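You operate a simulated robot arm through the tools that you are given. There is no shell and no other tool. Be economical: measure what you need, move in short steps, check, and stop when the job is done.

The job below is to be done with a simulated robot arm. You get a single attempt, and the scene is never put back.

JOB
Jog a bottle up to the gate and stand it in the grey cup.
Fine: the bottle nearest the yellow gate by the table; shut that gate, hold the white button on the small box, open the gate once the bottle is there. Set down upright: amber flat bottle. Where these are worked on the way, their far stop is far enough and under half their travel is too little: yellow gate by the table.

The check looks at the end state, three seconds after you hand in, the way a careful person would. Anything else that was tipped, shoved, dropped, spilled or broken makes it a failure.

ROBOT AND FRAMES
A 6-joint arm with a two-finger parallel gripper, fixed in place. Base frame: the origin is at the foot of the arm, x ahead of it, y to its left, z up. Units: mm, degrees, N and s.
With the tool pointing down near the work surface it reaches from about 220 to 620 mm from the base axis. Its first joint turns from -66.0 to 66.0 degrees. Payload 2.7 kg.
Tool frame: the origin (TCP) lies between the finger pads and is the grasp point; the fingertips stand 23 mm ahead of it; z points along the fingers, y is the line along which they close. The gripper opens to 94 mm. The fingers are 38 mm wide and 10 mm thick; the gripper's body (54 by 96 mm) begins 39 mm behind the TCP.
Orientation is that of the tool frame in the base frame, as a unit quaternion [x, y, z, w]. With the fingers straight down and closing along the base's y, the tool's x points along the base's -x, its y along +y and its z along -z.

CONTROLS
- The arm moves only by the tool apply_moves. Its argument "targets" is one flat list of numbers, 7 for each row, row after row: the shift along the tool's x, y, z in mm, then the turn, a rotation vector about the tool's x, y, z in degrees, then the gripper command, from -1 (shut) to 1 (fully open), values between in proportion. In form: [tx, ty, tz, ax, ay, az, hand, tx, ty, tz, ax, ay, az, hand, ...]. A call has 1 to 12 rows; each row is the pose to reach, as a shift and turn from the pose commanded when the call began, along the tool's axes at that moment. Rows are played at 5 a second. More than 50 mm and 8.6 degrees between two rows, or a gripper value outside its range, and nothing of the call is played. Where a pose cannot be reached the arm comes as near as it can. A force on the tool above 60 N (or 10 N above the force at the start of the call, whichever is more), or a blocked arm, ends the call early, and 0.2 s more pass. The fingers move at their own pace (about 45 mm/s each) and stop on an object; they squeeze with about 36 N. The grip force told is the motor's: it shows also when the fingers shut on nothing. Time passes only in rows, and 0.2 s behind the last, so rows that repeat a pose let the fingers close. The reply holds the time, the measured pose of the TCP, the force on the tool along the base axes, the opening and the grip force, in the units named above and with some noise, with the torque about the TCP (base axes, N m) and any sound that the robot's microphone picked up.
- Cameras (640 x 400 px; columns grow to the right, rows downward): "scene" is fixed at [88, -439.9, 1421.3]; the picture's right is [0.68, -0.74, 0.00], its down [-0.31, -0.28, -0.91] and it looks along [0.67, 0.61, -0.42] (base axes); focal length 245 px, centre (320, 200). "wrist" rides on the gripper at [86, 16, -74] in the tool frame; the picture's right is [-0.18, 0.98, 0.00], its down [-0.58, -0.11, -0.81] and it looks along [-0.79, -0.15, 0.59] (tool axes); focal length 243 px, centre (320, 200). There is no depth. A picture from a camera that has moved, and an enlarged one, comes with that camera's place and axes in the base frame and with its lens.
- capture(camera): a new picture of that camera. No time passes.
- zoom(camera, box): a new picture of the part [left, top, right, bottom] of that camera's present view, enlarged. No time passes.
- finish_job(): hands the job in; it is judged then, once.

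Go step by step. Nothing tells you positions but the pictures and the camera data: compare them with the known pose of the tool, close in by small moves and look again before you grip or let go. The budget is 120 turns and 68 pictures, counting those below and the enlarged ones. Unless the task says otherwise, let go and move clear before handing in, and close with one line.

The tools are called after "Call:" by a JSON object that holds its "fn" and its "kwargs". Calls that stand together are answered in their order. apply_moves: Moves the arm, as the interface text tells. Its arguments: {"type":"object","properties":{"targets":{"type":"array","items":{"type":"number"}}},"required":["targets"]} The other tools are called the same way: capture (camera) takes a picture; zoom (camera, box) takes an enlarged picture of a part of a camera's view; finish_job () hands the job in.

At the start:

```text
time_s: 0.0
eef_pos: [351.0, -70.0, 1322.3]
orientation: [-0.001, 1.0, 0.0, 0.0]
wrist_force: [0.0, 0.0, -0.2]
torque: [0.02, -0.02, -0.04]
gripper_width: 94.0
gripper_force: 0.1
```

scene: 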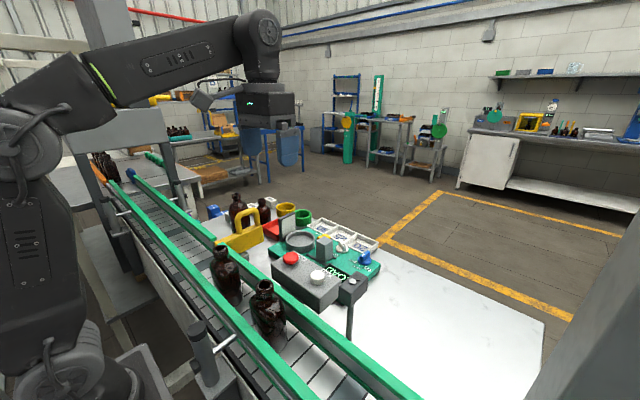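
wrist: 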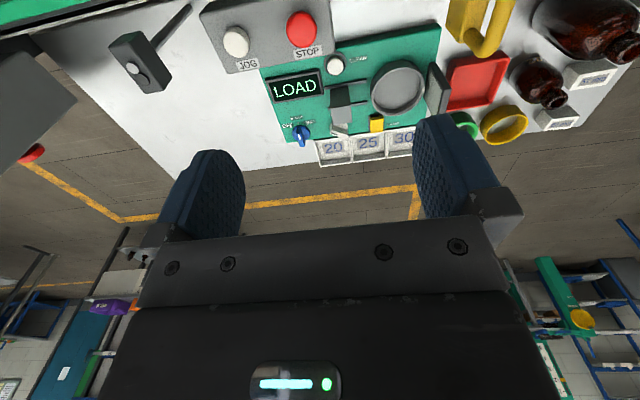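

I see a conveyor with green rails, brown bottles, a yellow gate, a box with a white JOG and red STOP button, and a green test board with a grey cup. I'll enlarge the work area before moving.

Call:
{"fn": "zoom", "kwargs": {"camera": "scene", "box": [180, 180, 400, 318]}}

Call:
{"fn": "zoom", "kwargs": {"camera": "wrist", "box": [190, 0, 640, 170]}}

Call:
{"fn": "zoom", "kwargs": {"camera": "scene", "box": [80, 140, 400, 400]}}

```text
2.90 times, centred on (290, 249) of scene
camera zoom: at [88.0, -439.9, 1421.3], right [0.68, -0.74, 0.0], down [-0.31, -0.28, -0.91], along [0.67, 0.61, -0.42], focal length 709 px, centre (407, 58)
```

zoom: 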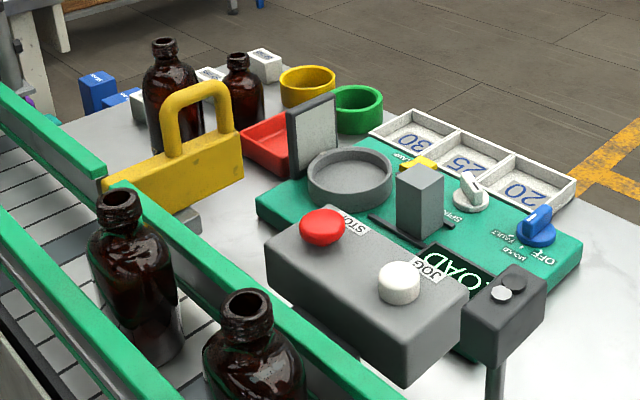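

```text
1.42 times, centred on (415, 85) of wrist
camera zoom: at [266.6, -53.9, 1396.1], right [0.18, 0.98, 0.0], down [0.58, -0.11, 0.81], along [0.79, -0.15, -0.59], focal length 345 px, centre (185, 364)
```

zoom: 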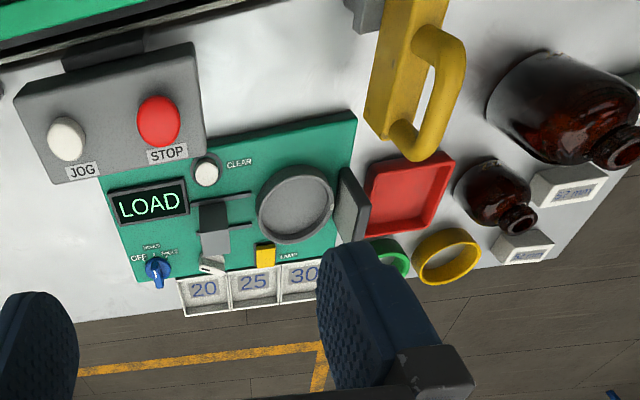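

```text
1.54 times, centred on (240, 270) of scene
camera zoom: at [88.0, -439.9, 1421.3], right [0.68, -0.74, 0.0], down [-0.31, -0.28, -0.91], along [0.67, 0.61, -0.42], focal length 376 px, centre (443, 92)
```

zoom: 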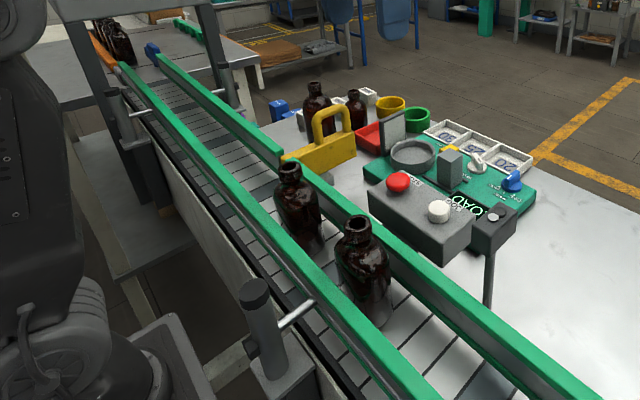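

I triangulate the JOG button at about (369,-177,1070) and the grey cup at about (525,43,975). Next I move the wrist camera back and to the left to see the gate and bottles.

Call:
{"fn": "apply_moves", "kwargs": {"targets": [30, 40, 0, 0, 0, 0, 1, 60, 80, 0, 0, 0, 0, 1, 80, 120, 0, 0, 0, 0, 1, 80, 160, 0, 0, 0, 0, 1]}}

Call:
{"fn": "capture", "kwargs": {"camera": "wrist"}}

Call:
{"fn": "capture", "kwargs": {"camera": "scene"}}

```text
time_s: 1.0
eef_pos: [271.4, 90.5, 1321.0]
orientation: [0.0, 1.0, -0.001, 0.001]
wrist_force: [0.3, 0.0, -0.6]
torque: [-0.02, 0.01, -0.02]
gripper_width: 94.2
gripper_force: 0.0
```

```text
62 pictures are left
camera wrist: at [185.9, 107.4, 1395.9], right [0.18, 0.98, 0.0], down [0.58, -0.11, 0.81], along [0.79, -0.15, -0.59], focal length 243 px, centre (320, 200)
```

wrist: 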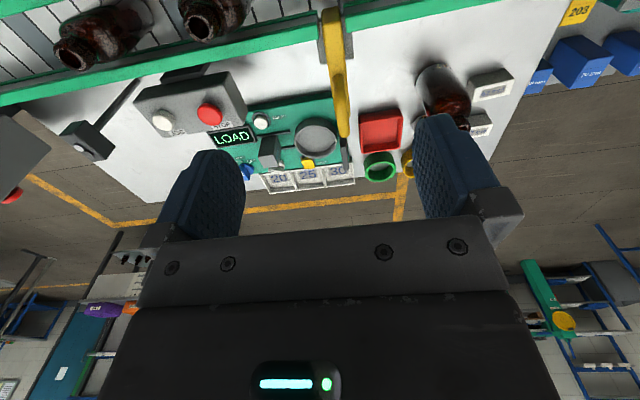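

```text
61 pictures are left
```

scene: 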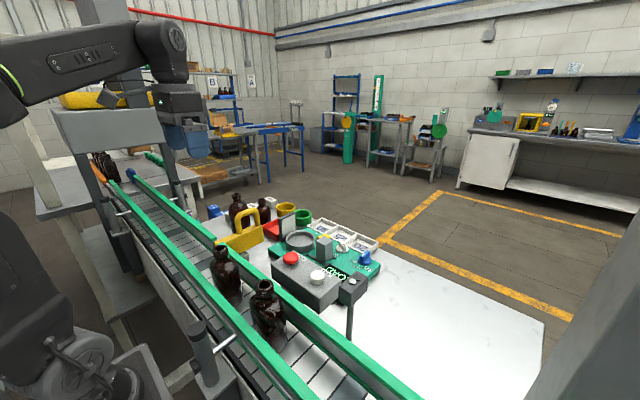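

The wrist picture's top is the near side, so the conveyor is cut off. I tilt the tool so the camera looks more straight down.

Call:
{"fn": "apply_moves", "kwargs": {"targets": [0, 0, 0, 0, 8, 0, 1, 0, 0, 0, 0, 16, 0, 1, 0, 0, 0, 0, 24, 0, 1, 0, 0, 0, 0, 32, 0, 1, 0, 0, 0, 0, 40, 0, 1]}}

Call:
{"fn": "capture", "kwargs": {"camera": "wrist"}}

```text
time_s: 2.2
eef_pos: [249.7, 109.6, 1187.8]
orientation: [0.0, 0.941, 0.001, -0.339]
wrist_force: [0.3, -0.2, 0.6]
torque: [0.01, -0.02, 0.01]
gripper_width: 93.8
gripper_force: 0.0
out of reach, approached as far as the arm can: row 2, 3, 4, 5
```

```text
60 pictures are left
camera wrist: at [231.7, 125.9, 1299.7], right [0.14, 0.98, -0.12], down [0.96, -0.11, 0.25], along [0.23, -0.15, -0.96], focal length 243 px, centre (320, 200)
```

wrist: 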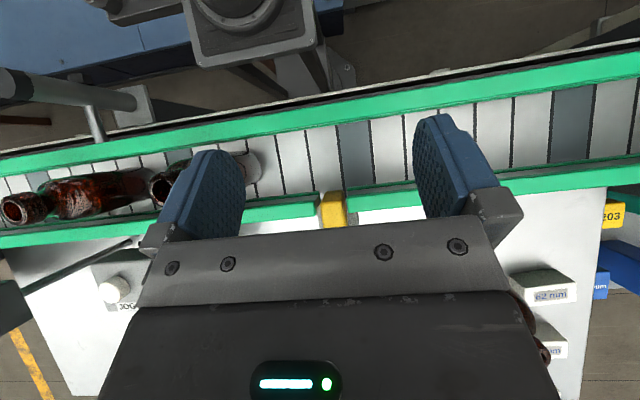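

Now I see belt, rails and gate end from above. I shift toward -y to see both bottles and the gate gap.

Call:
{"fn": "apply_moves", "kwargs": {"targets": [0, -45, 0, 0, 0, 0, 1, 0, -90, 0, 0, 0, 0, 1, 0, -130, 0, 0, 0, 0, 1]}}

Call:
{"fn": "capture", "kwargs": {"camera": "wrist"}}

Call:
{"fn": "zoom", "kwargs": {"camera": "scene", "box": [180, 210, 340, 310]}}

```text
time_s: 3.0
eef_pos: [245.3, -22.1, 1182.4]
orientation: [-0.001, 0.94, -0.001, -0.341]
wrist_force: [-0.5, -0.6, 0.1]
torque: [-0.03, 0.02, -0.01]
gripper_width: 94.1
gripper_force: 0.1
out of reach, approached as far as the arm can: row 1, 2, 3
```

```text
59 pictures are left
camera wrist: at [228.8, -4.9, 1294.1], right [0.14, 0.98, -0.12], down [0.96, -0.11, 0.25], along [0.23, -0.15, -0.96], focal length 243 px, centre (320, 200)
```

wrist: 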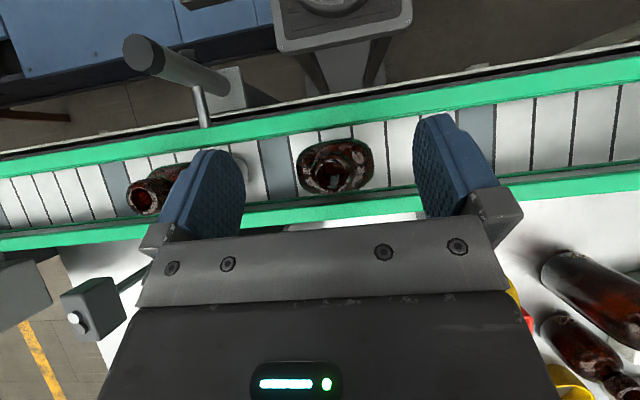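

```text
4.00 times, centred on (260, 260) of scene
camera zoom: at [88.0, -439.9, 1421.3], right [0.68, -0.74, 0.0], down [-0.31, -0.28, -0.91], along [0.67, 0.61, -0.42], focal length 979 px, centre (560, -40)
```

zoom: 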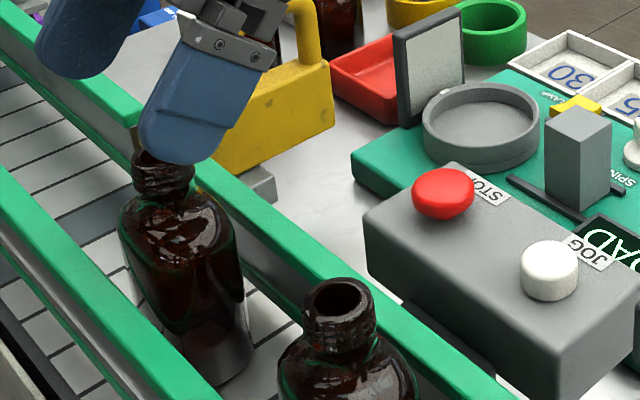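

Bottle 1's neck top is at about (252,-4,1110), the gate plate is near y≈100 with its handle top about (387,100,1110). I bring the tool back upright and then head above the handle.

Call:
{"fn": "apply_moves", "kwargs": {"targets": [0, 0, 0, 0, -8, 0, 1, 0, 0, 0, 0, -16, 0, 1, 0, 0, 0, 0, -24, 0, 1, 0, 0, 0, 0, -32, 0, 1, 0, 0, 0, 0, -40, 0, 1]}}

```text
time_s: 4.2
eef_pos: [247.1, -21.7, 1181.1]
orientation: [0.0, 1.0, 0.001, 0.001]
wrist_force: [-0.6, -0.2, -0.8]
torque: [-0.02, 0.0, 0.0]
gripper_width: 93.7
gripper_force: 0.2
```

Orientation is vertical again at (247,-22,1181). I travel to above the handle at roughly (387,100,1200) with the hand half open.

Call:
{"fn": "apply_moves", "kwargs": {"targets": [0, 0, -20, 0, 0, 0, 0.2, -35, 30, -20, 0, 0, 0, 0.2, -70, 60, -20, 0, 0, 0, 0.2, -105, 92, -20, 0, 0, 0, 0.2, -140, 122, -20, 0, 0, 0, 0.2]}}

Call:
{"fn": "capture", "kwargs": {"camera": "wrist"}}

Call:
{"fn": "zoom", "kwargs": {"camera": "scene", "box": [180, 130, 340, 270]}}

```text
time_s: 5.4
eef_pos: [386.2, 102.2, 1203.4]
orientation: [0.0, 1.0, 0.0, 0.0]
wrist_force: [0.1, 0.5, 0.2]
torque: [0.01, 0.05, 0.02]
gripper_width: 56.2
gripper_force: 0.0
```

```text
57 pictures are left
camera wrist: at [301.1, 119.7, 1278.5], right [0.18, 0.98, 0.0], down [0.58, -0.11, 0.81], along [0.79, -0.15, -0.59], focal length 243 px, centre (320, 200)
```

wrist: 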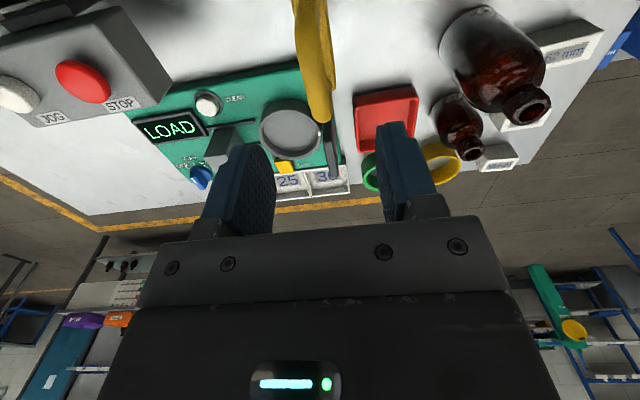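

```text
2.86 times, centred on (260, 200) of scene
camera zoom: at [88.0, -439.9, 1421.3], right [0.68, -0.74, 0.0], down [-0.31, -0.28, -0.91], along [0.67, 0.61, -0.42], focal length 699 px, centre (491, 200)
```

zoom: 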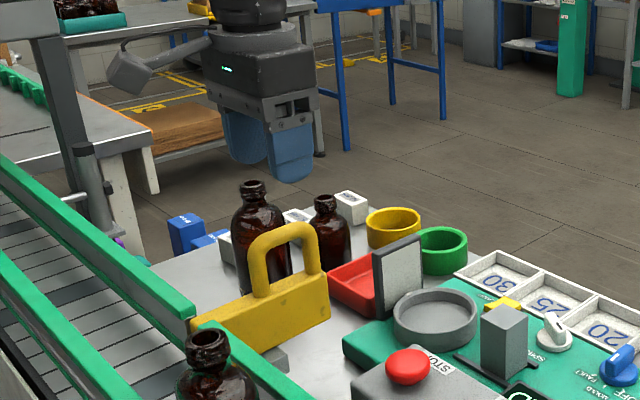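

The handle sits right below the hand (y≈98, top z≈1120). I descend to TCP z≈1102 and look before closing.

Call:
{"fn": "apply_moves", "kwargs": {"targets": [0, -3, 35, 0, 0, 0, 0.2, 0, -3, 70, 0, 0, 0, 0.2, 0, -3, 101, 0, 0, 0, 0.2]}}

Call:
{"fn": "zoom", "kwargs": {"camera": "scene", "box": [180, 150, 340, 250]}}

Call:
{"fn": "capture", "kwargs": {"camera": "wrist"}}

```text
time_s: 6.2
eef_pos: [386.9, 97.5, 1102.8]
orientation: [-0.001, 1.0, 0.0, 0.0]
wrist_force: [0.4, 0.4, 0.0]
torque: [-0.02, -0.02, 0.01]
gripper_width: 56.5
gripper_force: 0.0
```

```text
4.00 times, centred on (260, 200) of scene
camera zoom: at [88.0, -439.9, 1421.3], right [0.68, -0.74, 0.0], down [-0.31, -0.28, -0.91], along [0.67, 0.61, -0.42], focal length 979 px, centre (560, 200)
```

zoom: 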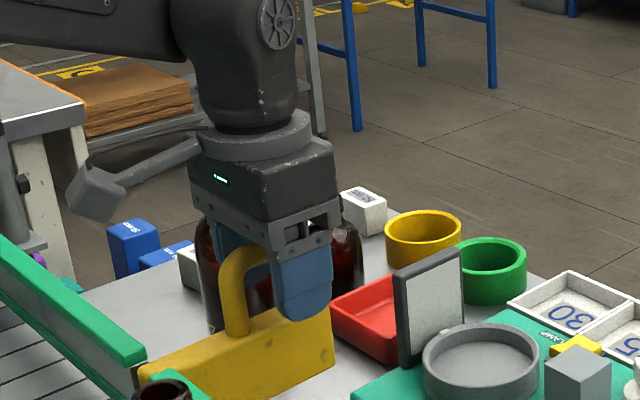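

```text
54 pictures are left
camera wrist: at [302.2, 115.1, 1176.5], right [0.18, 0.98, 0.0], down [0.58, -0.11, 0.81], along [0.79, -0.15, -0.59], focal length 243 px, centre (320, 200)
```

wrist: 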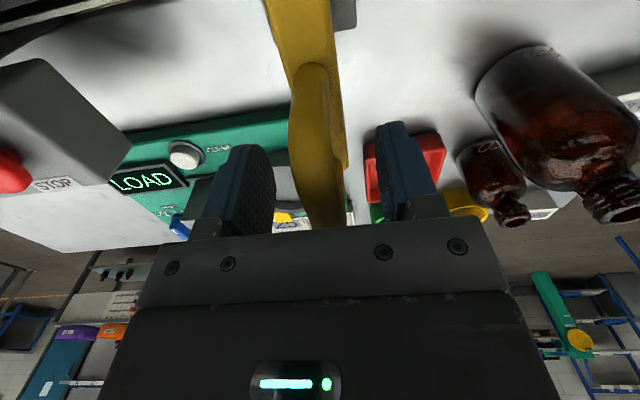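

The handle lies between the fingers. I close on it.

Call:
{"fn": "apply_moves", "kwargs": {"targets": [6, 0, 0, 0, 0, 0, -0.3, 6, 0, 0, 0, 0, 0, -1, 6, 0, 0, 0, 0, 0, -1, 6, 0, 0, 0, 0, 0, -1]}}

```text
time_s: 7.2
eef_pos: [380.7, 100.7, 1101.6]
orientation: [-0.001, 1.0, 0.002, 0.0]
wrist_force: [-0.2, 25.9, -2.4]
torque: [-0.16, -0.24, -0.42]
gripper_width: 16.0
gripper_force: 44.4
```

Gripped (16 mm). I recentre a few mm in y to relieve side force and draw the gate toward -x.

Call:
{"fn": "apply_moves", "kwargs": {"targets": [0, 4, 0, 0, 0, 0, -1, 10, 4, 0, 0, 0, 0, -1, 20, 4, 0, 0, 0, 0, -1, 30, 4, 0, 0, 0, 0, -1, 40, 4, 0, 0, 0, 0, -1]}}

Call:
{"fn": "capture", "kwargs": {"camera": "scene"}}

```text
time_s: 8.4
eef_pos: [340.0, 100.1, 1102.8]
orientation: [0.0, 1.0, -0.001, 0.0]
wrist_force: [1.3, -10.7, -2.5]
torque: [-0.01, -0.58, 0.04]
gripper_width: 15.7
gripper_force: 45.8
```

```text
53 pictures are left
```

scene: 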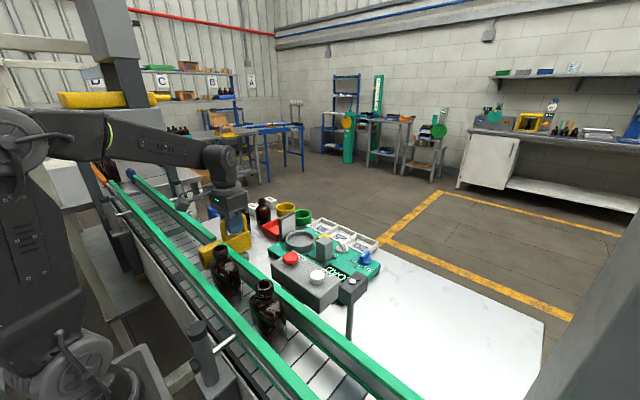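

The gate slides easily; I continue until it hits its stop.

Call:
{"fn": "apply_moves", "kwargs": {"targets": [10, -1, 0, 0, 0, 0, -1, 20, -1, 0, 0, 0, 0, -1, 30, -1, 0, 0, 0, 0, -1, 40, -1, 0, 0, 0, 0, -1, 48, -1, 0, 0, 0, 0, -1, 56, -1, 0, 0, 0, 0, -1, 64, -1, 0, 0, 0, 0, -1]}}

Call:
{"fn": "zoom", "kwargs": {"camera": "scene", "box": [160, 180, 320, 280]}}

```text
time_s: 10.0
eef_pos: [280.1, 99.4, 1103.1]
orientation: [-0.002, 1.0, 0.001, 0.007]
wrist_force: [42.8, -7.8, -1.1]
torque: [-0.12, -0.02, -0.12]
gripper_width: 16.1
gripper_force: 45.2
```

```text
4.00 times, centred on (240, 230) of scene
camera zoom: at [89.4, -440.2, 1421.1], right [0.68, -0.74, 0.0], down [-0.31, -0.28, -0.91], along [0.67, 0.61, -0.42], focal length 979 px, centre (640, 80)
```

zoom: 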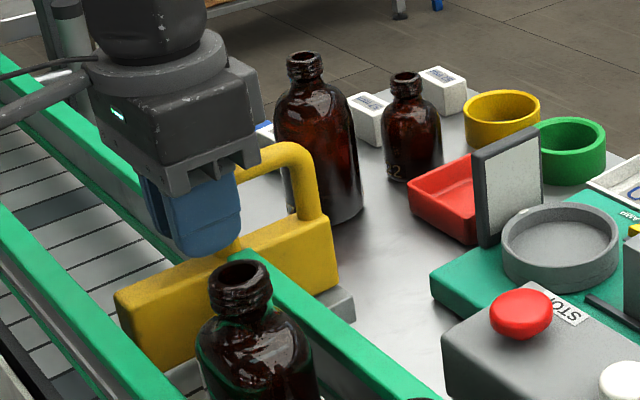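

The gate's end has reached the near rail and pushes back with 43 N, so it is at its far stop. I release and rise straight up.

Call:
{"fn": "apply_moves", "kwargs": {"targets": [-4, 0, 0, 0, 0, 0, -1, -4, 0, 0, 0, 0, 0, 0.2, -4, 0, 0, 0, 0, 0, 0.2, -4, 0, 0, 0, 0, 0, 0.2, -4, 0, -40, 0, 0, 0, 0.2, -4, 0, -80, 0, 0, 0, 0.2]}}

Call:
{"fn": "zoom", "kwargs": {"camera": "scene", "box": [160, 180, 320, 280]}}

```text
time_s: 11.4
eef_pos: [278.8, 100.5, 1182.3]
orientation: [0.0, 1.0, 0.001, 0.0]
wrist_force: [0.6, 0.1, 1.0]
torque: [0.01, 0.02, 0.0]
gripper_width: 56.4
gripper_force: 0.0
```

```text
4.00 times, centred on (240, 230) of scene
camera zoom: at [88.0, -439.9, 1421.3], right [0.68, -0.74, 0.0], down [-0.31, -0.28, -0.91], along [0.67, 0.61, -0.42], focal length 979 px, centre (640, 80)
```

zoom: 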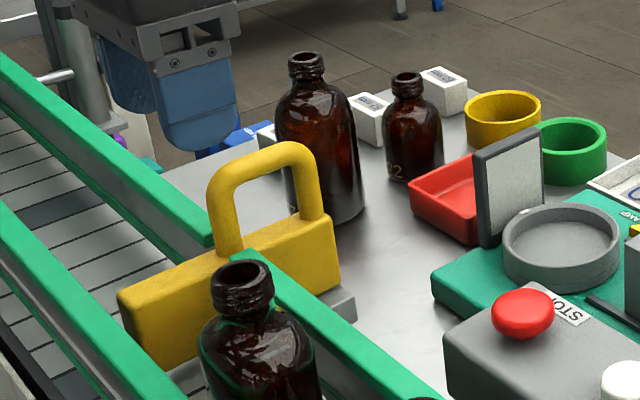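

The gate is shut. I go to above the JOG button with closed fingers.

Call:
{"fn": "apply_moves", "kwargs": {"targets": [-15, -40, -10, 0, 0, 0, -1, -30, -80, -10, 0, 0, 0, -1, -45, -120, -10, 0, 0, 0, -1, -60, -160, -10, 0, 0, 0, -1, -75, -200, 0, 0, 0, 0, -1, -90, -240, 10, 0, 0, 0, -1, -90, -277, 32, 0, 0, 0, -1]}}

Call:
{"fn": "zoom", "kwargs": {"camera": "scene", "box": [240, 200, 400, 300]}}

Call:
{"fn": "capture", "kwargs": {"camera": "wrist"}}

```text
time_s: 13.0
eef_pos: [372.2, -178.2, 1149.9]
orientation: [0.0, 1.0, 0.001, 0.0]
wrist_force: [0.1, 0.0, 0.1]
torque: [0.01, 0.0, -0.01]
gripper_width: 0.1
gripper_force: 36.2
```

```text
4.00 times, centred on (320, 250) of scene
camera zoom: at [88.0, -439.9, 1421.3], right [0.68, -0.74, 0.0], down [-0.31, -0.28, -0.91], along [0.67, 0.61, -0.42], focal length 979 px, centre (320, 0)
```

zoom: 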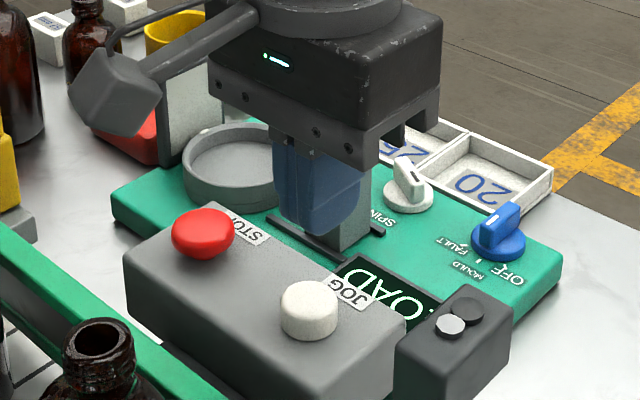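

```text
49 pictures are left
camera wrist: at [287.3, -161.4, 1224.3], right [0.18, 0.98, 0.0], down [0.58, -0.11, 0.81], along [0.79, -0.15, -0.59], focal length 243 px, centre (320, 200)
```

wrist: 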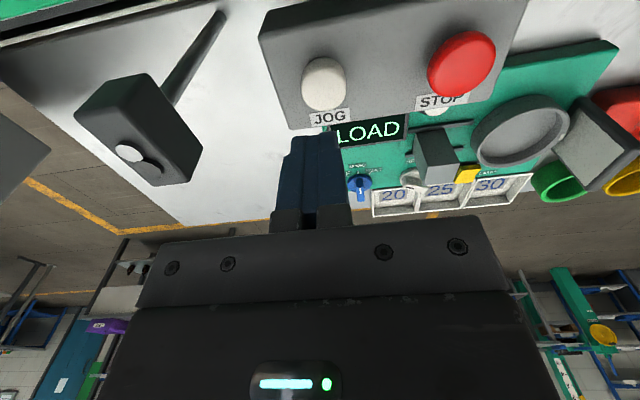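

The button is centred at (369.6,-175,1070). I lower to just above it, then press gently in small steps.

Call:
{"fn": "apply_moves", "kwargs": {"targets": [2, 3, 30, 0, 0, 0, -1, 2, 3, 50, 0, 0, 0, -1]}}

Call:
{"fn": "zoom", "kwargs": {"camera": "scene", "box": [240, 200, 400, 300]}}

```text
time_s: 13.6
eef_pos: [369.5, -174.7, 1099.6]
orientation: [0.0, 1.0, -0.001, 0.001]
wrist_force: [0.5, -0.2, 2.9]
torque: [-0.03, -0.02, -0.01]
gripper_width: 0.0
gripper_force: 36.0
heard: click
```

```text
4.00 times, centred on (320, 250) of scene
camera zoom: at [88.0, -439.9, 1421.3], right [0.68, -0.74, 0.0], down [-0.31, -0.28, -0.91], along [0.67, 0.61, -0.42], focal length 979 px, centre (320, 0)
```

zoom: 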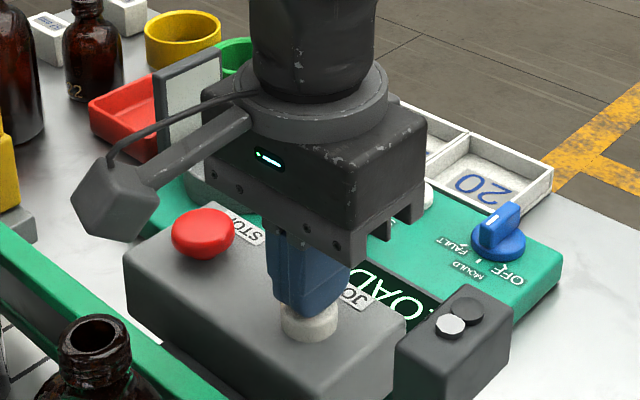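

It clicked already at contact (2.9 N). I hold half a second and check which way the belt runs.

Call:
{"fn": "apply_moves", "kwargs": {"targets": [0, 0, 1, 0, 0, 0, -1, 0, 0, 1, 0, 0, 0, -1]}}

Call:
{"fn": "zoom", "kwargs": {"camera": "scene", "box": [180, 210, 340, 350]}}

```text
time_s: 14.2
eef_pos: [368.3, -173.3, 1098.7]
orientation: [0.0, 1.0, 0.0, -0.001]
wrist_force: [2.2, -1.4, 4.6]
torque: [-0.02, -0.05, 0.03]
gripper_width: 0.0
gripper_force: 36.2
```

```text
2.86 times, centred on (260, 280) of scene
camera zoom: at [88.0, -439.9, 1421.3], right [0.68, -0.74, 0.0], down [-0.31, -0.28, -0.91], along [0.67, 0.61, -0.42], focal length 699 px, centre (491, -29)
```

zoom: 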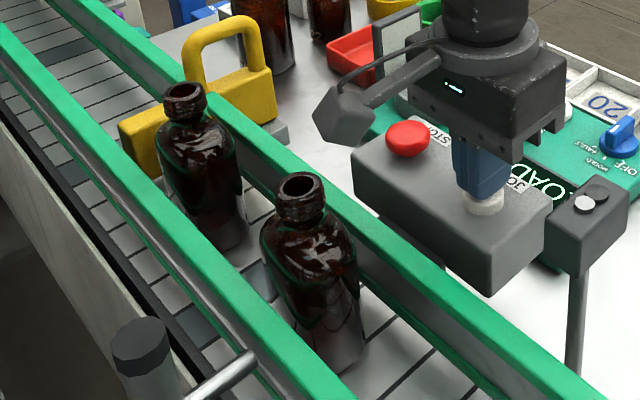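

The bottle moved +y about 43 mm and is now nearly at the gate. I hold a bit longer.

Call:
{"fn": "apply_moves", "kwargs": {"targets": [0, 0, 0, 0, 0, 0, -1]}}

Call:
{"fn": "zoom", "kwargs": {"camera": "scene", "box": [180, 210, 340, 350]}}

```text
time_s: 14.6
eef_pos: [368.1, -174.8, 1099.5]
orientation: [0.001, 1.0, 0.001, 0.001]
wrist_force: [1.5, 0.3, 5.0]
torque: [-0.02, -0.05, 0.02]
gripper_width: 0.0
gripper_force: 36.0
```

```text
2.86 times, centred on (260, 280) of scene
camera zoom: at [88.0, -439.9, 1421.3], right [0.68, -0.74, 0.0], down [-0.31, -0.28, -0.91], along [0.67, 0.61, -0.42], focal length 699 px, centre (491, -29)
```

zoom: 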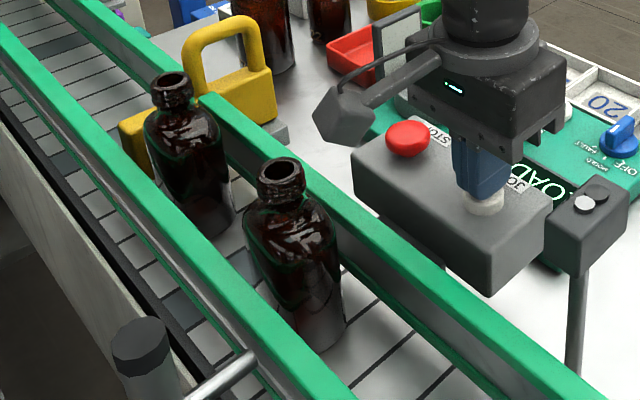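

The bottle is at about y=61, touching or nearly touching the gate. One more short hold.

Call:
{"fn": "apply_moves", "kwargs": {"targets": [0, 0, 0, 0, 0, 0, -1]}}

Call:
{"fn": "zoom", "kwargs": {"camera": "scene", "box": [180, 210, 340, 350]}}

```text
time_s: 15.0
eef_pos: [369.0, -174.8, 1098.9]
orientation: [0.0, 1.0, 0.0, 0.0]
wrist_force: [2.3, 0.6, 4.4]
torque: [-0.03, -0.05, 0.0]
gripper_width: 0.1
gripper_force: 35.9
```

```text
2.86 times, centred on (260, 280) of scene
camera zoom: at [88.0, -439.9, 1421.3], right [0.68, -0.74, 0.0], down [-0.31, -0.28, -0.91], along [0.67, 0.61, -0.42], focal length 699 px, centre (491, -29)
```

zoom: 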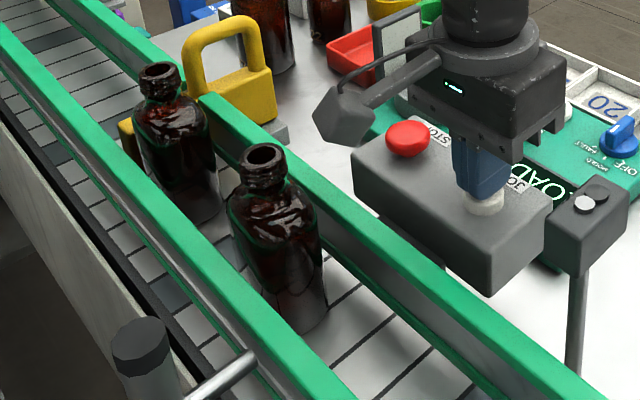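

Still moving along; another short hold.

Call:
{"fn": "apply_moves", "kwargs": {"targets": [0, 0, 0, 0, 0, 0, -1]}}

Call:
{"fn": "zoom", "kwargs": {"camera": "scene", "box": [180, 210, 340, 350]}}

```text
time_s: 15.4
eef_pos: [368.9, -173.1, 1098.9]
orientation: [0.0, 1.0, 0.0, 0.0]
wrist_force: [2.3, -1.1, 4.3]
torque: [-0.01, -0.03, 0.02]
gripper_width: 0.0
gripper_force: 36.0
```

```text
2.86 times, centred on (260, 280) of scene
camera zoom: at [88.0, -439.9, 1421.3], right [0.68, -0.74, 0.0], down [-0.31, -0.28, -0.91], along [0.67, 0.61, -0.42], focal length 699 px, centre (491, -29)
```

zoom: 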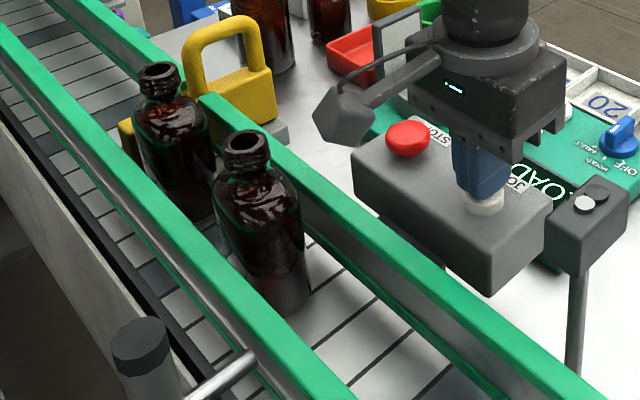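

Bottle 1 has stopped against the gate (neck unchanged). I lift off the button now.

Call:
{"fn": "apply_moves", "kwargs": {"targets": [0, 0, -40, 0, 0, 0, -1, 0, 0, -80, 0, 0, 0, -1]}}

Call:
{"fn": "zoom", "kwargs": {"camera": "scene", "box": [180, 210, 340, 350]}}

```text
time_s: 16.0
eef_pos: [367.0, -175.8, 1177.4]
orientation: [0.0, 1.0, 0.0, 0.0]
wrist_force: [0.6, 0.1, 0.0]
torque: [0.0, -0.02, 0.02]
gripper_width: 0.0
gripper_force: 36.1
```

```text
2.86 times, centred on (260, 280) of scene
camera zoom: at [88.0, -439.9, 1421.3], right [0.68, -0.74, 0.0], down [-0.31, -0.28, -0.91], along [0.67, 0.61, -0.42], focal length 699 px, centre (491, -29)
```

zoom: 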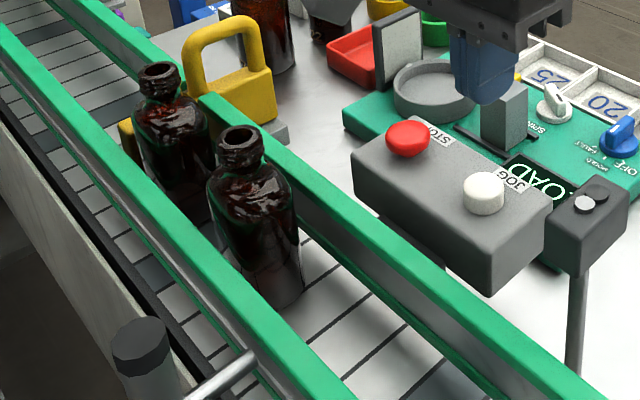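

Belt stopped, both bottles upright. Now I go back over the handle (now around x≈322, y≈101) to open the gate.

Call:
{"fn": "apply_moves", "kwargs": {"targets": [6, 40, -15, 0, 0, 0, 0.2, 12, 80, -15, 0, 0, 0, 0.2, 18, 120, -15, 0, 0, 0, 0.2, 25, 160, -15, 0, 0, 0, 0.2, 32, 200, -15, 0, 0, 0, 0.2, 40, 240, -15, 0, 0, 0, 0.2, 45, 277, -15, 0, 0, 0, 0.2]}}

Call:
{"fn": "zoom", "kwargs": {"camera": "scene", "box": [160, 180, 320, 280]}}

Call:
{"fn": "capture", "kwargs": {"camera": "wrist"}}

```text
time_s: 17.6
eef_pos: [323.1, 103.9, 1193.8]
orientation: [0.0, 1.0, 0.0, 0.0]
wrist_force: [-0.5, 0.2, 0.0]
torque: [-0.02, -0.04, 0.0]
gripper_width: 56.6
gripper_force: 0.1
```

```text
4.00 times, centred on (240, 230) of scene
camera zoom: at [88.0, -439.9, 1421.3], right [0.68, -0.74, 0.0], down [-0.31, -0.28, -0.91], along [0.67, 0.61, -0.42], focal length 979 px, centre (640, 80)
```

zoom: 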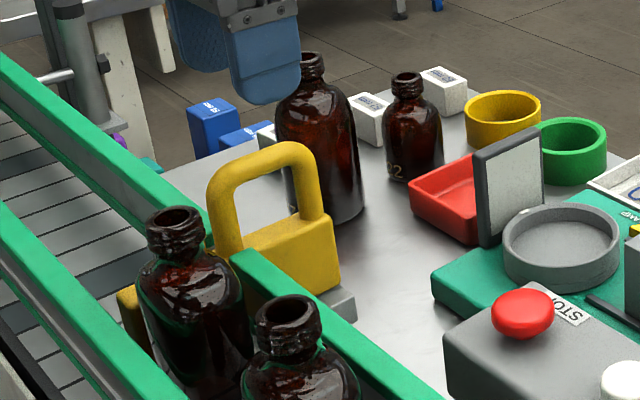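

```text
41 pictures are left
camera wrist: at [238.5, 121.0, 1267.8], right [0.18, 0.98, 0.0], down [0.58, -0.11, 0.81], along [0.79, -0.15, -0.59], focal length 243 px, centre (320, 200)
```

wrist: 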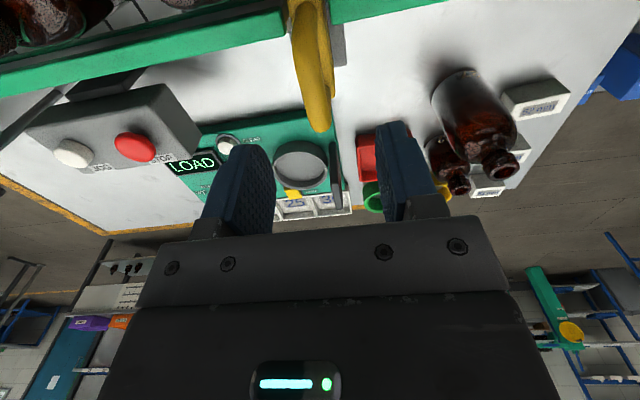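

The handle is under the hand again. I descend, grip, and keep clear of the bottle neck.

Call:
{"fn": "apply_moves", "kwargs": {"targets": [0, -2, 35, 0, 0, 0, 0.2, 0, -2, 70, 0, 0, 0, 0.2, 0, -2, 91, 0, 0, 0, 0.2, 0, -2, 91, 0, 0, 0, -1, 0, -2, 91, 0, 0, 0, -1, 0, -2, 91, 0, 0, 0, -1]}}

Call:
{"fn": "zoom", "kwargs": {"camera": "scene", "box": [160, 180, 320, 280]}}

```text
time_s: 19.0
eef_pos: [322.7, 100.2, 1100.5]
orientation: [0.0, 1.0, -0.001, -0.001]
wrist_force: [0.3, -7.8, -3.8]
torque: [0.09, -0.29, 0.15]
gripper_width: 15.7
gripper_force: 35.7
```

```text
4.00 times, centred on (240, 230) of scene
camera zoom: at [88.0, -440.2, 1421.2], right [0.68, -0.74, 0.0], down [-0.31, -0.28, -0.91], along [0.67, 0.61, -0.42], focal length 979 px, centre (640, 80)
```

zoom: 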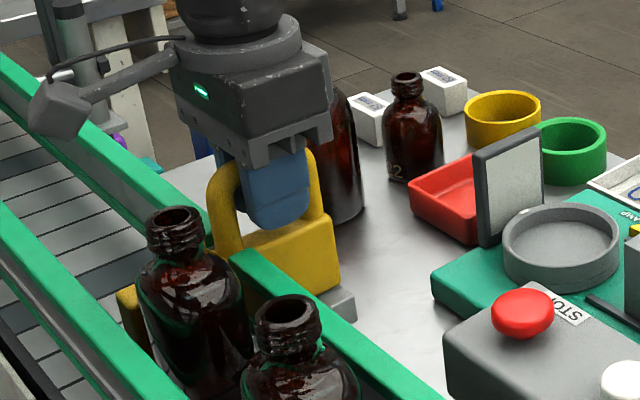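

Well gripped. I push the gate back out along +x.

Call:
{"fn": "apply_moves", "kwargs": {"targets": [-8, -1, 0, 0, 0, 0, -1, -16, -1, 0, 0, 0, 0, -1, -24, -1, 0, 0, 0, 0, -1, -32, -1, 0, 0, 0, 0, -1, -40, -1, 0, 0, 0, 0, -1, -48, -1, 0, 0, 0, 0, -1, -56, -1, 0, 0, 0, 0, -1]}}

Call:
{"fn": "zoom", "kwargs": {"camera": "scene", "box": [160, 180, 320, 280]}}

```text
time_s: 20.6
eef_pos: [378.7, 100.0, 1101.2]
orientation: [0.0, 1.0, 0.0, -0.003]
wrist_force: [2.2, 10.0, -29.2]
torque: [-0.15, 0.34, 0.04]
gripper_width: 15.9
gripper_force: 45.0
```

```text
4.00 times, centred on (240, 230) of scene
camera zoom: at [88.4, -439.5, 1421.4], right [0.68, -0.74, 0.0], down [-0.31, -0.28, -0.91], along [0.67, 0.61, -0.42], focal length 979 px, centre (640, 80)
```

zoom: 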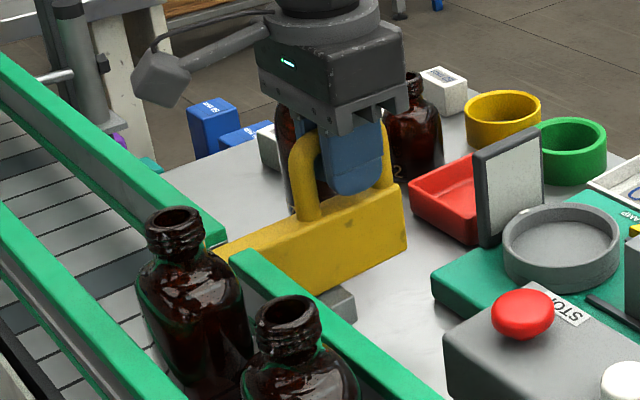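

Gate nearly open; a little more until it stops.

Call:
{"fn": "apply_moves", "kwargs": {"targets": [-4, 0, 0, 0, 0, 0, -1, -8, 0, 0, 0, 0, 0, -1, -12, 0, 0, 0, 0, 0, -1, -16, 0, 0, 0, 0, 0, -1]}}

Call:
{"fn": "zoom", "kwargs": {"camera": "scene", "box": [160, 180, 320, 280]}}

```text
time_s: 21.6
eef_pos: [391.1, 100.3, 1101.8]
orientation: [0.0, 1.0, 0.0, -0.007]
wrist_force: [-43.7, 15.6, -4.3]
torque: [-0.26, -0.37, -0.02]
gripper_width: 16.3
gripper_force: 45.0
```

```text
4.00 times, centred on (240, 230) of scene
camera zoom: at [86.7, -439.4, 1421.6], right [0.68, -0.74, 0.0], down [-0.31, -0.28, -0.91], along [0.67, 0.61, -0.42], focal length 979 px, centre (640, 80)
```

zoom: 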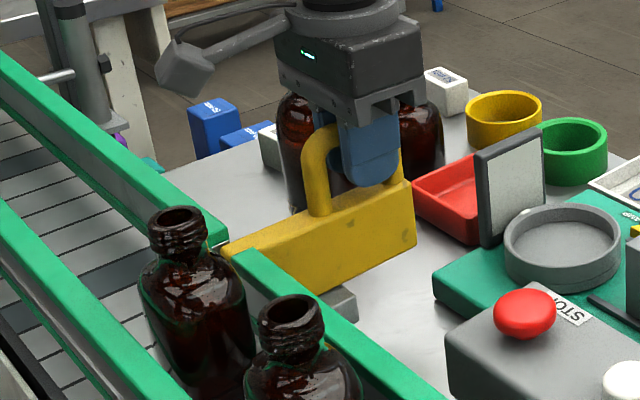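

The gate is at its open stop. I release, rise, and then go above the bottle with a tilted camera to see its orientation.

Call:
{"fn": "apply_moves", "kwargs": {"targets": [4, 0, 0, 0, 0, 0, -1, 4, 0, 0, 0, 0, 0, 0.2, 4, 0, 0, 0, 0, 0, 0.2, 4, 0, 0, 0, 0, 0, 0.2, 4, 0, -45, 0, 0, 0, 0.2, 4, 0, -90, 0, 0, 0, 0.6, 50, -10, -110, 0, 0, 0, 1, 95, -20, -110, 0, 0, 0, 1, 125, -30, -110, 0, 0, 0, 1]}}

Call:
{"fn": "apply_moves", "kwargs": {"targets": [0, 0, 0, 0, 8, 0, 1, 0, 0, 0, 0, 16, 0, 1, 0, 0, 0, 0, 24, 0, 1, 0, 0, 0, 0, 32, 0, 1]}}

Call:
{"fn": "capture", "kwargs": {"camera": "wrist"}}

Call:
{"fn": "capture", "kwargs": {"camera": "scene"}}

```text
refused: row 7 steps farther than a row can; nothing moved
```

```text
time_s: 22.6
eef_pos: [395.8, 99.3, 1104.2]
orientation: [0.0, 0.961, 0.0, -0.276]
wrist_force: [0.6, 0.2, -0.3]
torque: [0.01, 0.0, 0.02]
gripper_width: 94.1
gripper_force: 0.1
```

```text
37 pictures are left
camera wrist: at [363.8, 116.5, 1212.5], right [0.16, 0.98, -0.1], down [0.92, -0.11, 0.37], along [0.36, -0.15, -0.92], focal length 243 px, centre (320, 200)
```

wrist: 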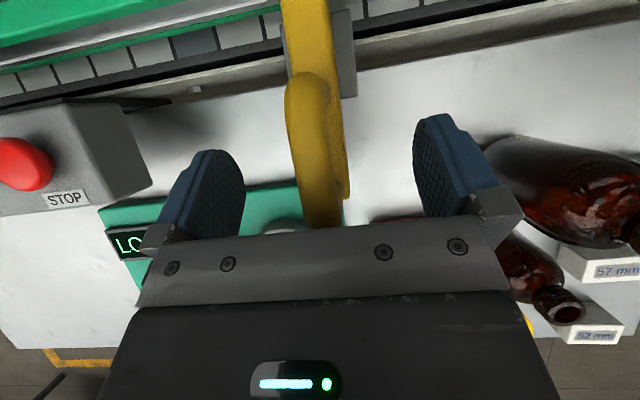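

```text
36 pictures are left
```

scene: 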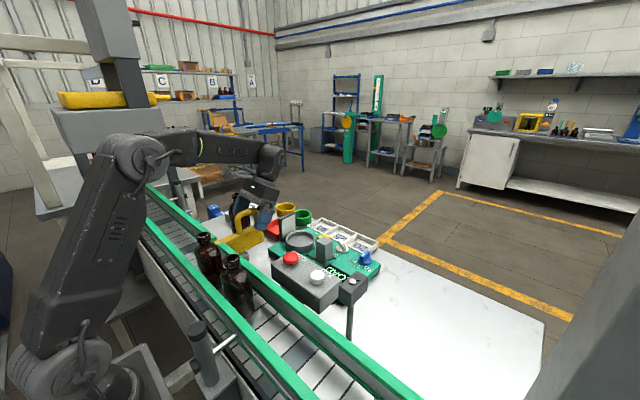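

The first call was refused, so the second opened the hand and tilted in place; nothing appears touched. I now rise straight up and then shift over the bottle keeping the tilt.

Call:
{"fn": "apply_moves", "kwargs": {"targets": [24, 0, -38, 0, 0, 0, 1, 48, 0, -76, 0, 0, 0, 1, 53, 0, -85, 0, 0, 0, 1, 91, -10, -61, 0, 0, 0, 1, 129, -20, -37, 0, 0, 0, 1, 163, -30, -16, 0, 0, 0, 1]}}

Call:
{"fn": "capture", "kwargs": {"camera": "wrist"}}

Call:
{"fn": "zoom", "kwargs": {"camera": "scene", "box": [160, 190, 320, 290]}}

```text
time_s: 24.0
eef_pos: [267.2, 70.2, 1201.3]
orientation: [0.001, 0.961, 0.0, -0.276]
wrist_force: [-0.1, -0.3, -0.3]
torque: [-0.01, -0.03, -0.03]
gripper_width: 94.0
gripper_force: 0.0
out of reach, approached as far as the arm can: row 2, 3, 4
```

```text
35 pictures are left
camera wrist: at [235.9, 85.8, 1310.1], right [0.16, 0.98, -0.1], down [0.92, -0.11, 0.38], along [0.36, -0.15, -0.92], focal length 243 px, centre (320, 200)
```

wrist: 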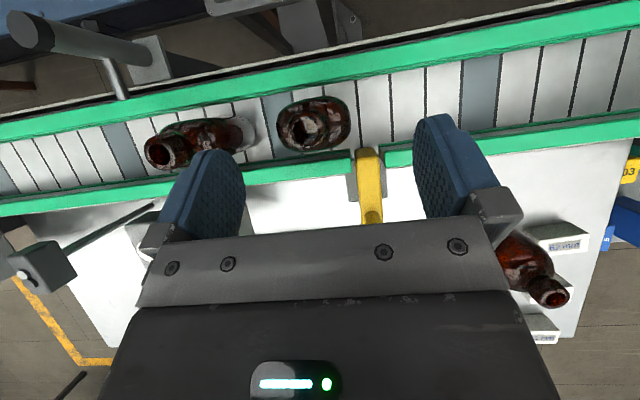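

```text
4.00 times, centred on (240, 240) of scene
camera zoom: at [88.0, -439.9, 1421.3], right [0.68, -0.74, 0.0], down [-0.31, -0.28, -0.91], along [0.67, 0.61, -0.42], focal length 979 px, centre (640, 40)
```

zoom: 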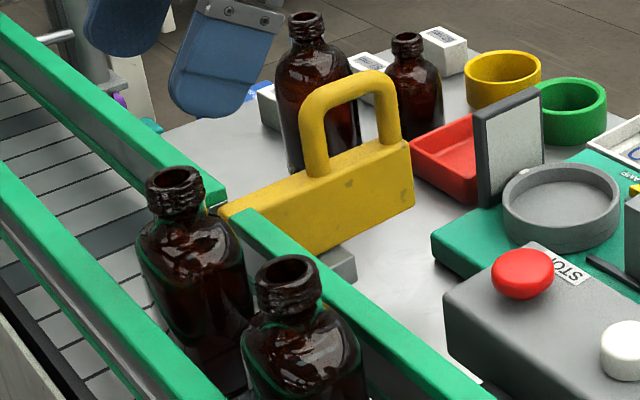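

All bottles stand and the gate is open. Bottle 1's mouth refines to about (249,52,1126); I zoom for its neck and shoulder profile before picking the grasp height.

Call:
{"fn": "zoom", "kwargs": {"camera": "scene", "box": [180, 220, 260, 290]}}

Call:
{"fn": "zoom", "kwargs": {"camera": "wrist", "box": [220, 60, 420, 185]}}

```text
5.71 times, centred on (220, 255) of scene
camera zoom: at [88.0, -439.9, 1421.3], right [0.68, -0.74, 0.0], down [-0.31, -0.28, -0.91], along [0.67, 0.61, -0.42], focal length 1398 px, centre (891, -114)
```

zoom: 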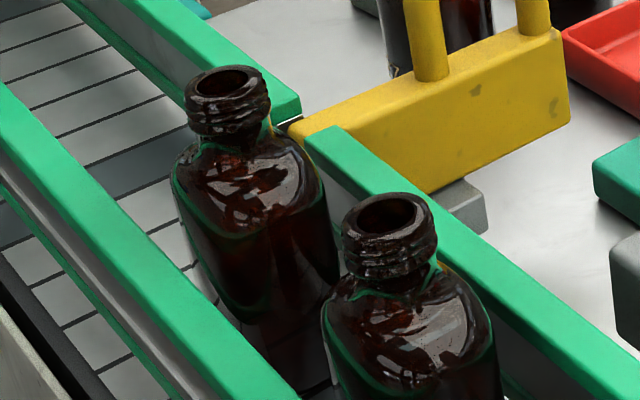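

```text
3.20 times, centred on (320, 122) of wrist
camera zoom: at [235.9, 85.8, 1310.1], right [0.16, 0.98, -0.1], down [0.92, -0.11, 0.38], along [0.36, -0.15, -0.92], focal length 776 px, centre (320, 448)
```

zoom: 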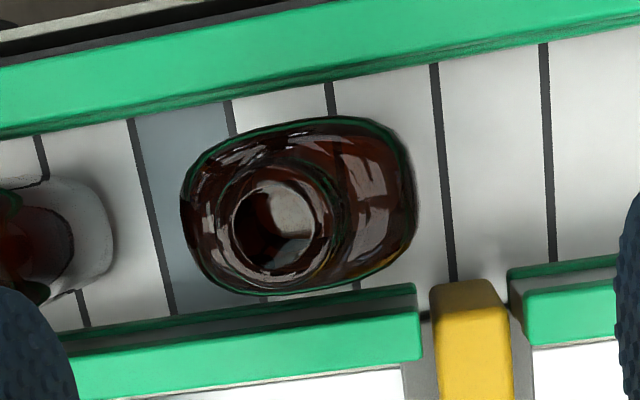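

Neck ≈ Ø28 with finish roughly z 1103–1126; body ≈72 mm along y, centred (250,54). I'll grip the neck: untilt and move to above it at z≈1200.

Call:
{"fn": "apply_moves", "kwargs": {"targets": [4, -4, 2, 0, -8, 0, 0.5, 8, -9, 5, 0, -16, 0, 0.2, 12, -14, 7, 0, -24, 0, 0.2, 14.8, -17.5, 9.3, 0, -32, 0, 0.2, 14.8, -17.5, 9.3, 0, -32, 0, 0.2]}}

Call:
{"fn": "capture", "kwargs": {"camera": "wrist"}}

Call:
{"fn": "zoom", "kwargs": {"camera": "scene", "box": [160, 190, 300, 290]}}

```text
time_s: 25.2
eef_pos: [248.2, 51.8, 1202.4]
orientation: [0.0, 1.0, -0.001, 0.001]
wrist_force: [-0.5, -0.2, -0.2]
torque: [0.03, -0.01, -0.02]
gripper_width: 56.4
gripper_force: 0.0
```

```text
31 pictures are left
camera wrist: at [163.5, 69.0, 1276.0], right [0.18, 0.98, 0.0], down [0.58, -0.11, 0.81], along [0.79, -0.15, -0.59], focal length 243 px, centre (320, 200)
```

wrist: 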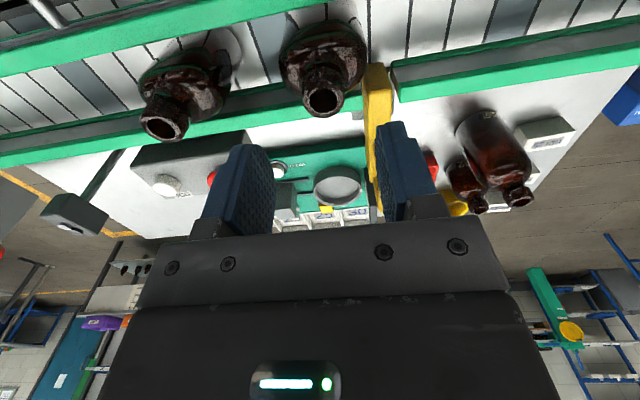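

```text
4.00 times, centred on (230, 240) of scene
camera zoom: at [88.0, -439.9, 1421.3], right [0.68, -0.74, 0.0], down [-0.31, -0.28, -0.91], along [0.67, 0.61, -0.42], focal length 979 px, centre (680, 40)
```

zoom: 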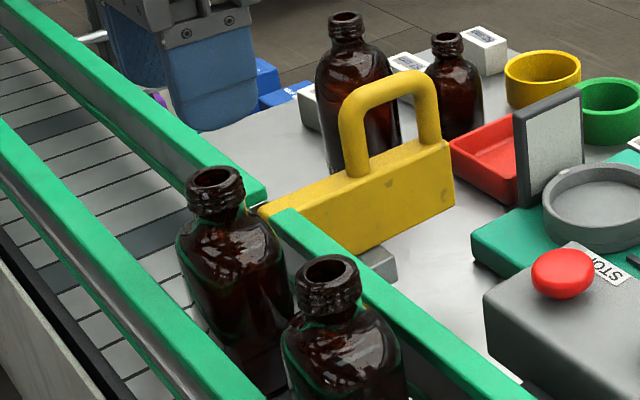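

This view gives the mouth at ~(252,55). I nudge +2 mm and descend to z≈1127 in steps.

Call:
{"fn": "apply_moves", "kwargs": {"targets": [-2.5, 2, 30, 0, 0, 0, 0.2, -2.5, 2, 55, 0, 0, 0, 0.2, -2.5, 2, 75, 0, 0, 0, 0.2]}}

Call:
{"fn": "zoom", "kwargs": {"camera": "scene", "box": [180, 210, 260, 260]}}

Call:
{"fn": "capture", "kwargs": {"camera": "wrist"}}

```text
time_s: 26.0
eef_pos: [251.6, 53.9, 1127.6]
orientation: [0.0, 1.0, 0.0, 0.0]
wrist_force: [-0.8, -0.1, -0.2]
torque: [-0.03, 0.03, -0.01]
gripper_width: 56.3
gripper_force: 0.0
```

```text
8.00 times, centred on (220, 235) of scene
camera zoom: at [88.0, -439.9, 1421.3], right [0.68, -0.74, 0.0], down [-0.31, -0.28, -0.91], along [0.67, 0.61, -0.42], focal length 1958 px, centre (1120, -80)
```

zoom: 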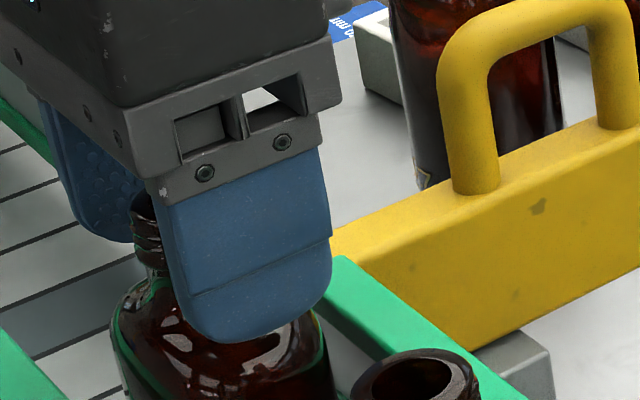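

```text
28 pictures are left
camera wrist: at [166.7, 71.1, 1201.9], right [0.18, 0.98, 0.0], down [0.58, -0.11, 0.81], along [0.79, -0.15, -0.59], focal length 243 px, centre (320, 200)
```

wrist: 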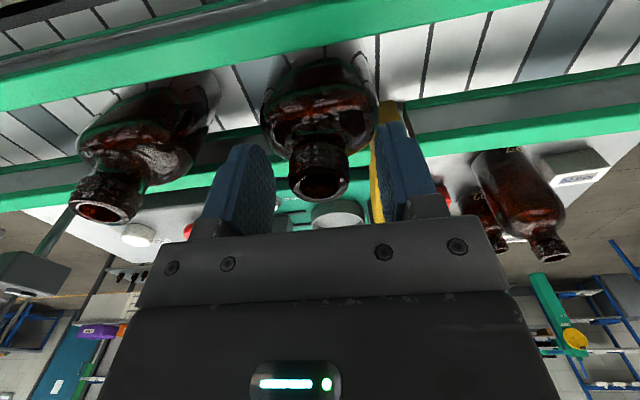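

The neck is between the fingers with its top ~z 1130. I close on it.

Call:
{"fn": "apply_moves", "kwargs": {"targets": [0, 0, -1, 0, 0, 0, -0.2, 0, 0, -1, 0, 0, 0, -0.6, 0, 0, -1, 0, 0, 0, -1, 0, 0, -1, 0, 0, 0, -1]}}

Call:
{"fn": "zoom", "kwargs": {"camera": "scene", "box": [180, 210, 260, 260]}}

```text
time_s: 27.0
eef_pos: [251.7, 54.5, 1128.0]
orientation: [0.0, 1.0, 0.0, 0.0]
wrist_force: [-0.6, 0.9, 0.5]
torque: [-0.02, -0.02, -0.02]
gripper_width: 26.9
gripper_force: 35.8
```

```text
8.00 times, centred on (220, 235) of scene
camera zoom: at [88.0, -439.9, 1421.3], right [0.68, -0.74, 0.0], down [-0.31, -0.28, -0.91], along [0.67, 0.61, -0.42], focal length 1958 px, centre (1120, -80)
```

zoom: 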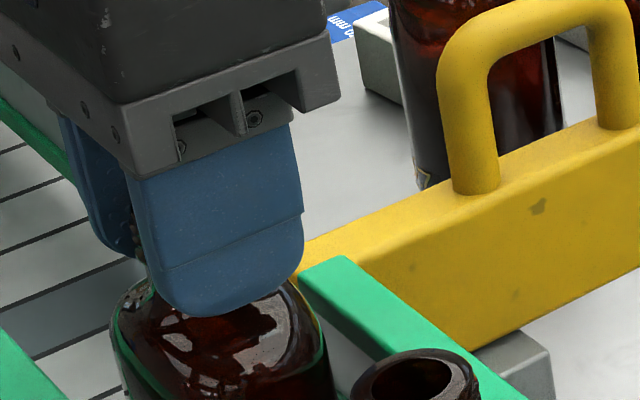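

Gripped cleanly on the neck (27 mm) with no side force. I lift slowly.

Call:
{"fn": "apply_moves", "kwargs": {"targets": [0, 0, -5, 0, 0, 0, -1, 0, 0, -12, 0, 0, 0, -1, 0, 0, -22, 0, 0, 0, -1, 0, 0, -34, 0, 0, 0, -1]}}

Call:
{"fn": "capture", "kwargs": {"camera": "scene"}}

```text
time_s: 28.0
eef_pos: [251.6, 54.5, 1163.6]
orientation: [0.0, 1.0, 0.0, -0.001]
wrist_force: [-0.6, 0.3, -2.1]
torque: [0.05, -0.02, -0.01]
gripper_width: 26.8
gripper_force: 35.5
```

```text
26 pictures are left
```

scene: 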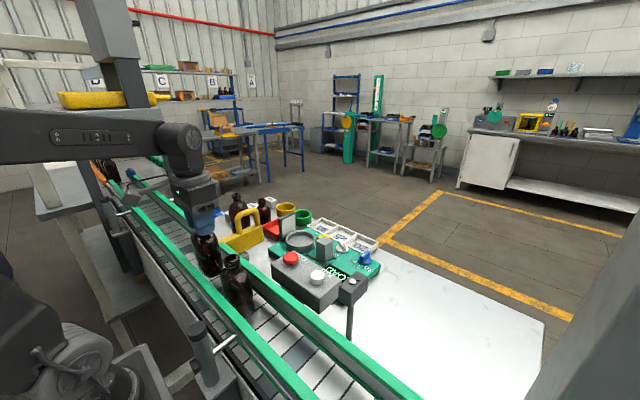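

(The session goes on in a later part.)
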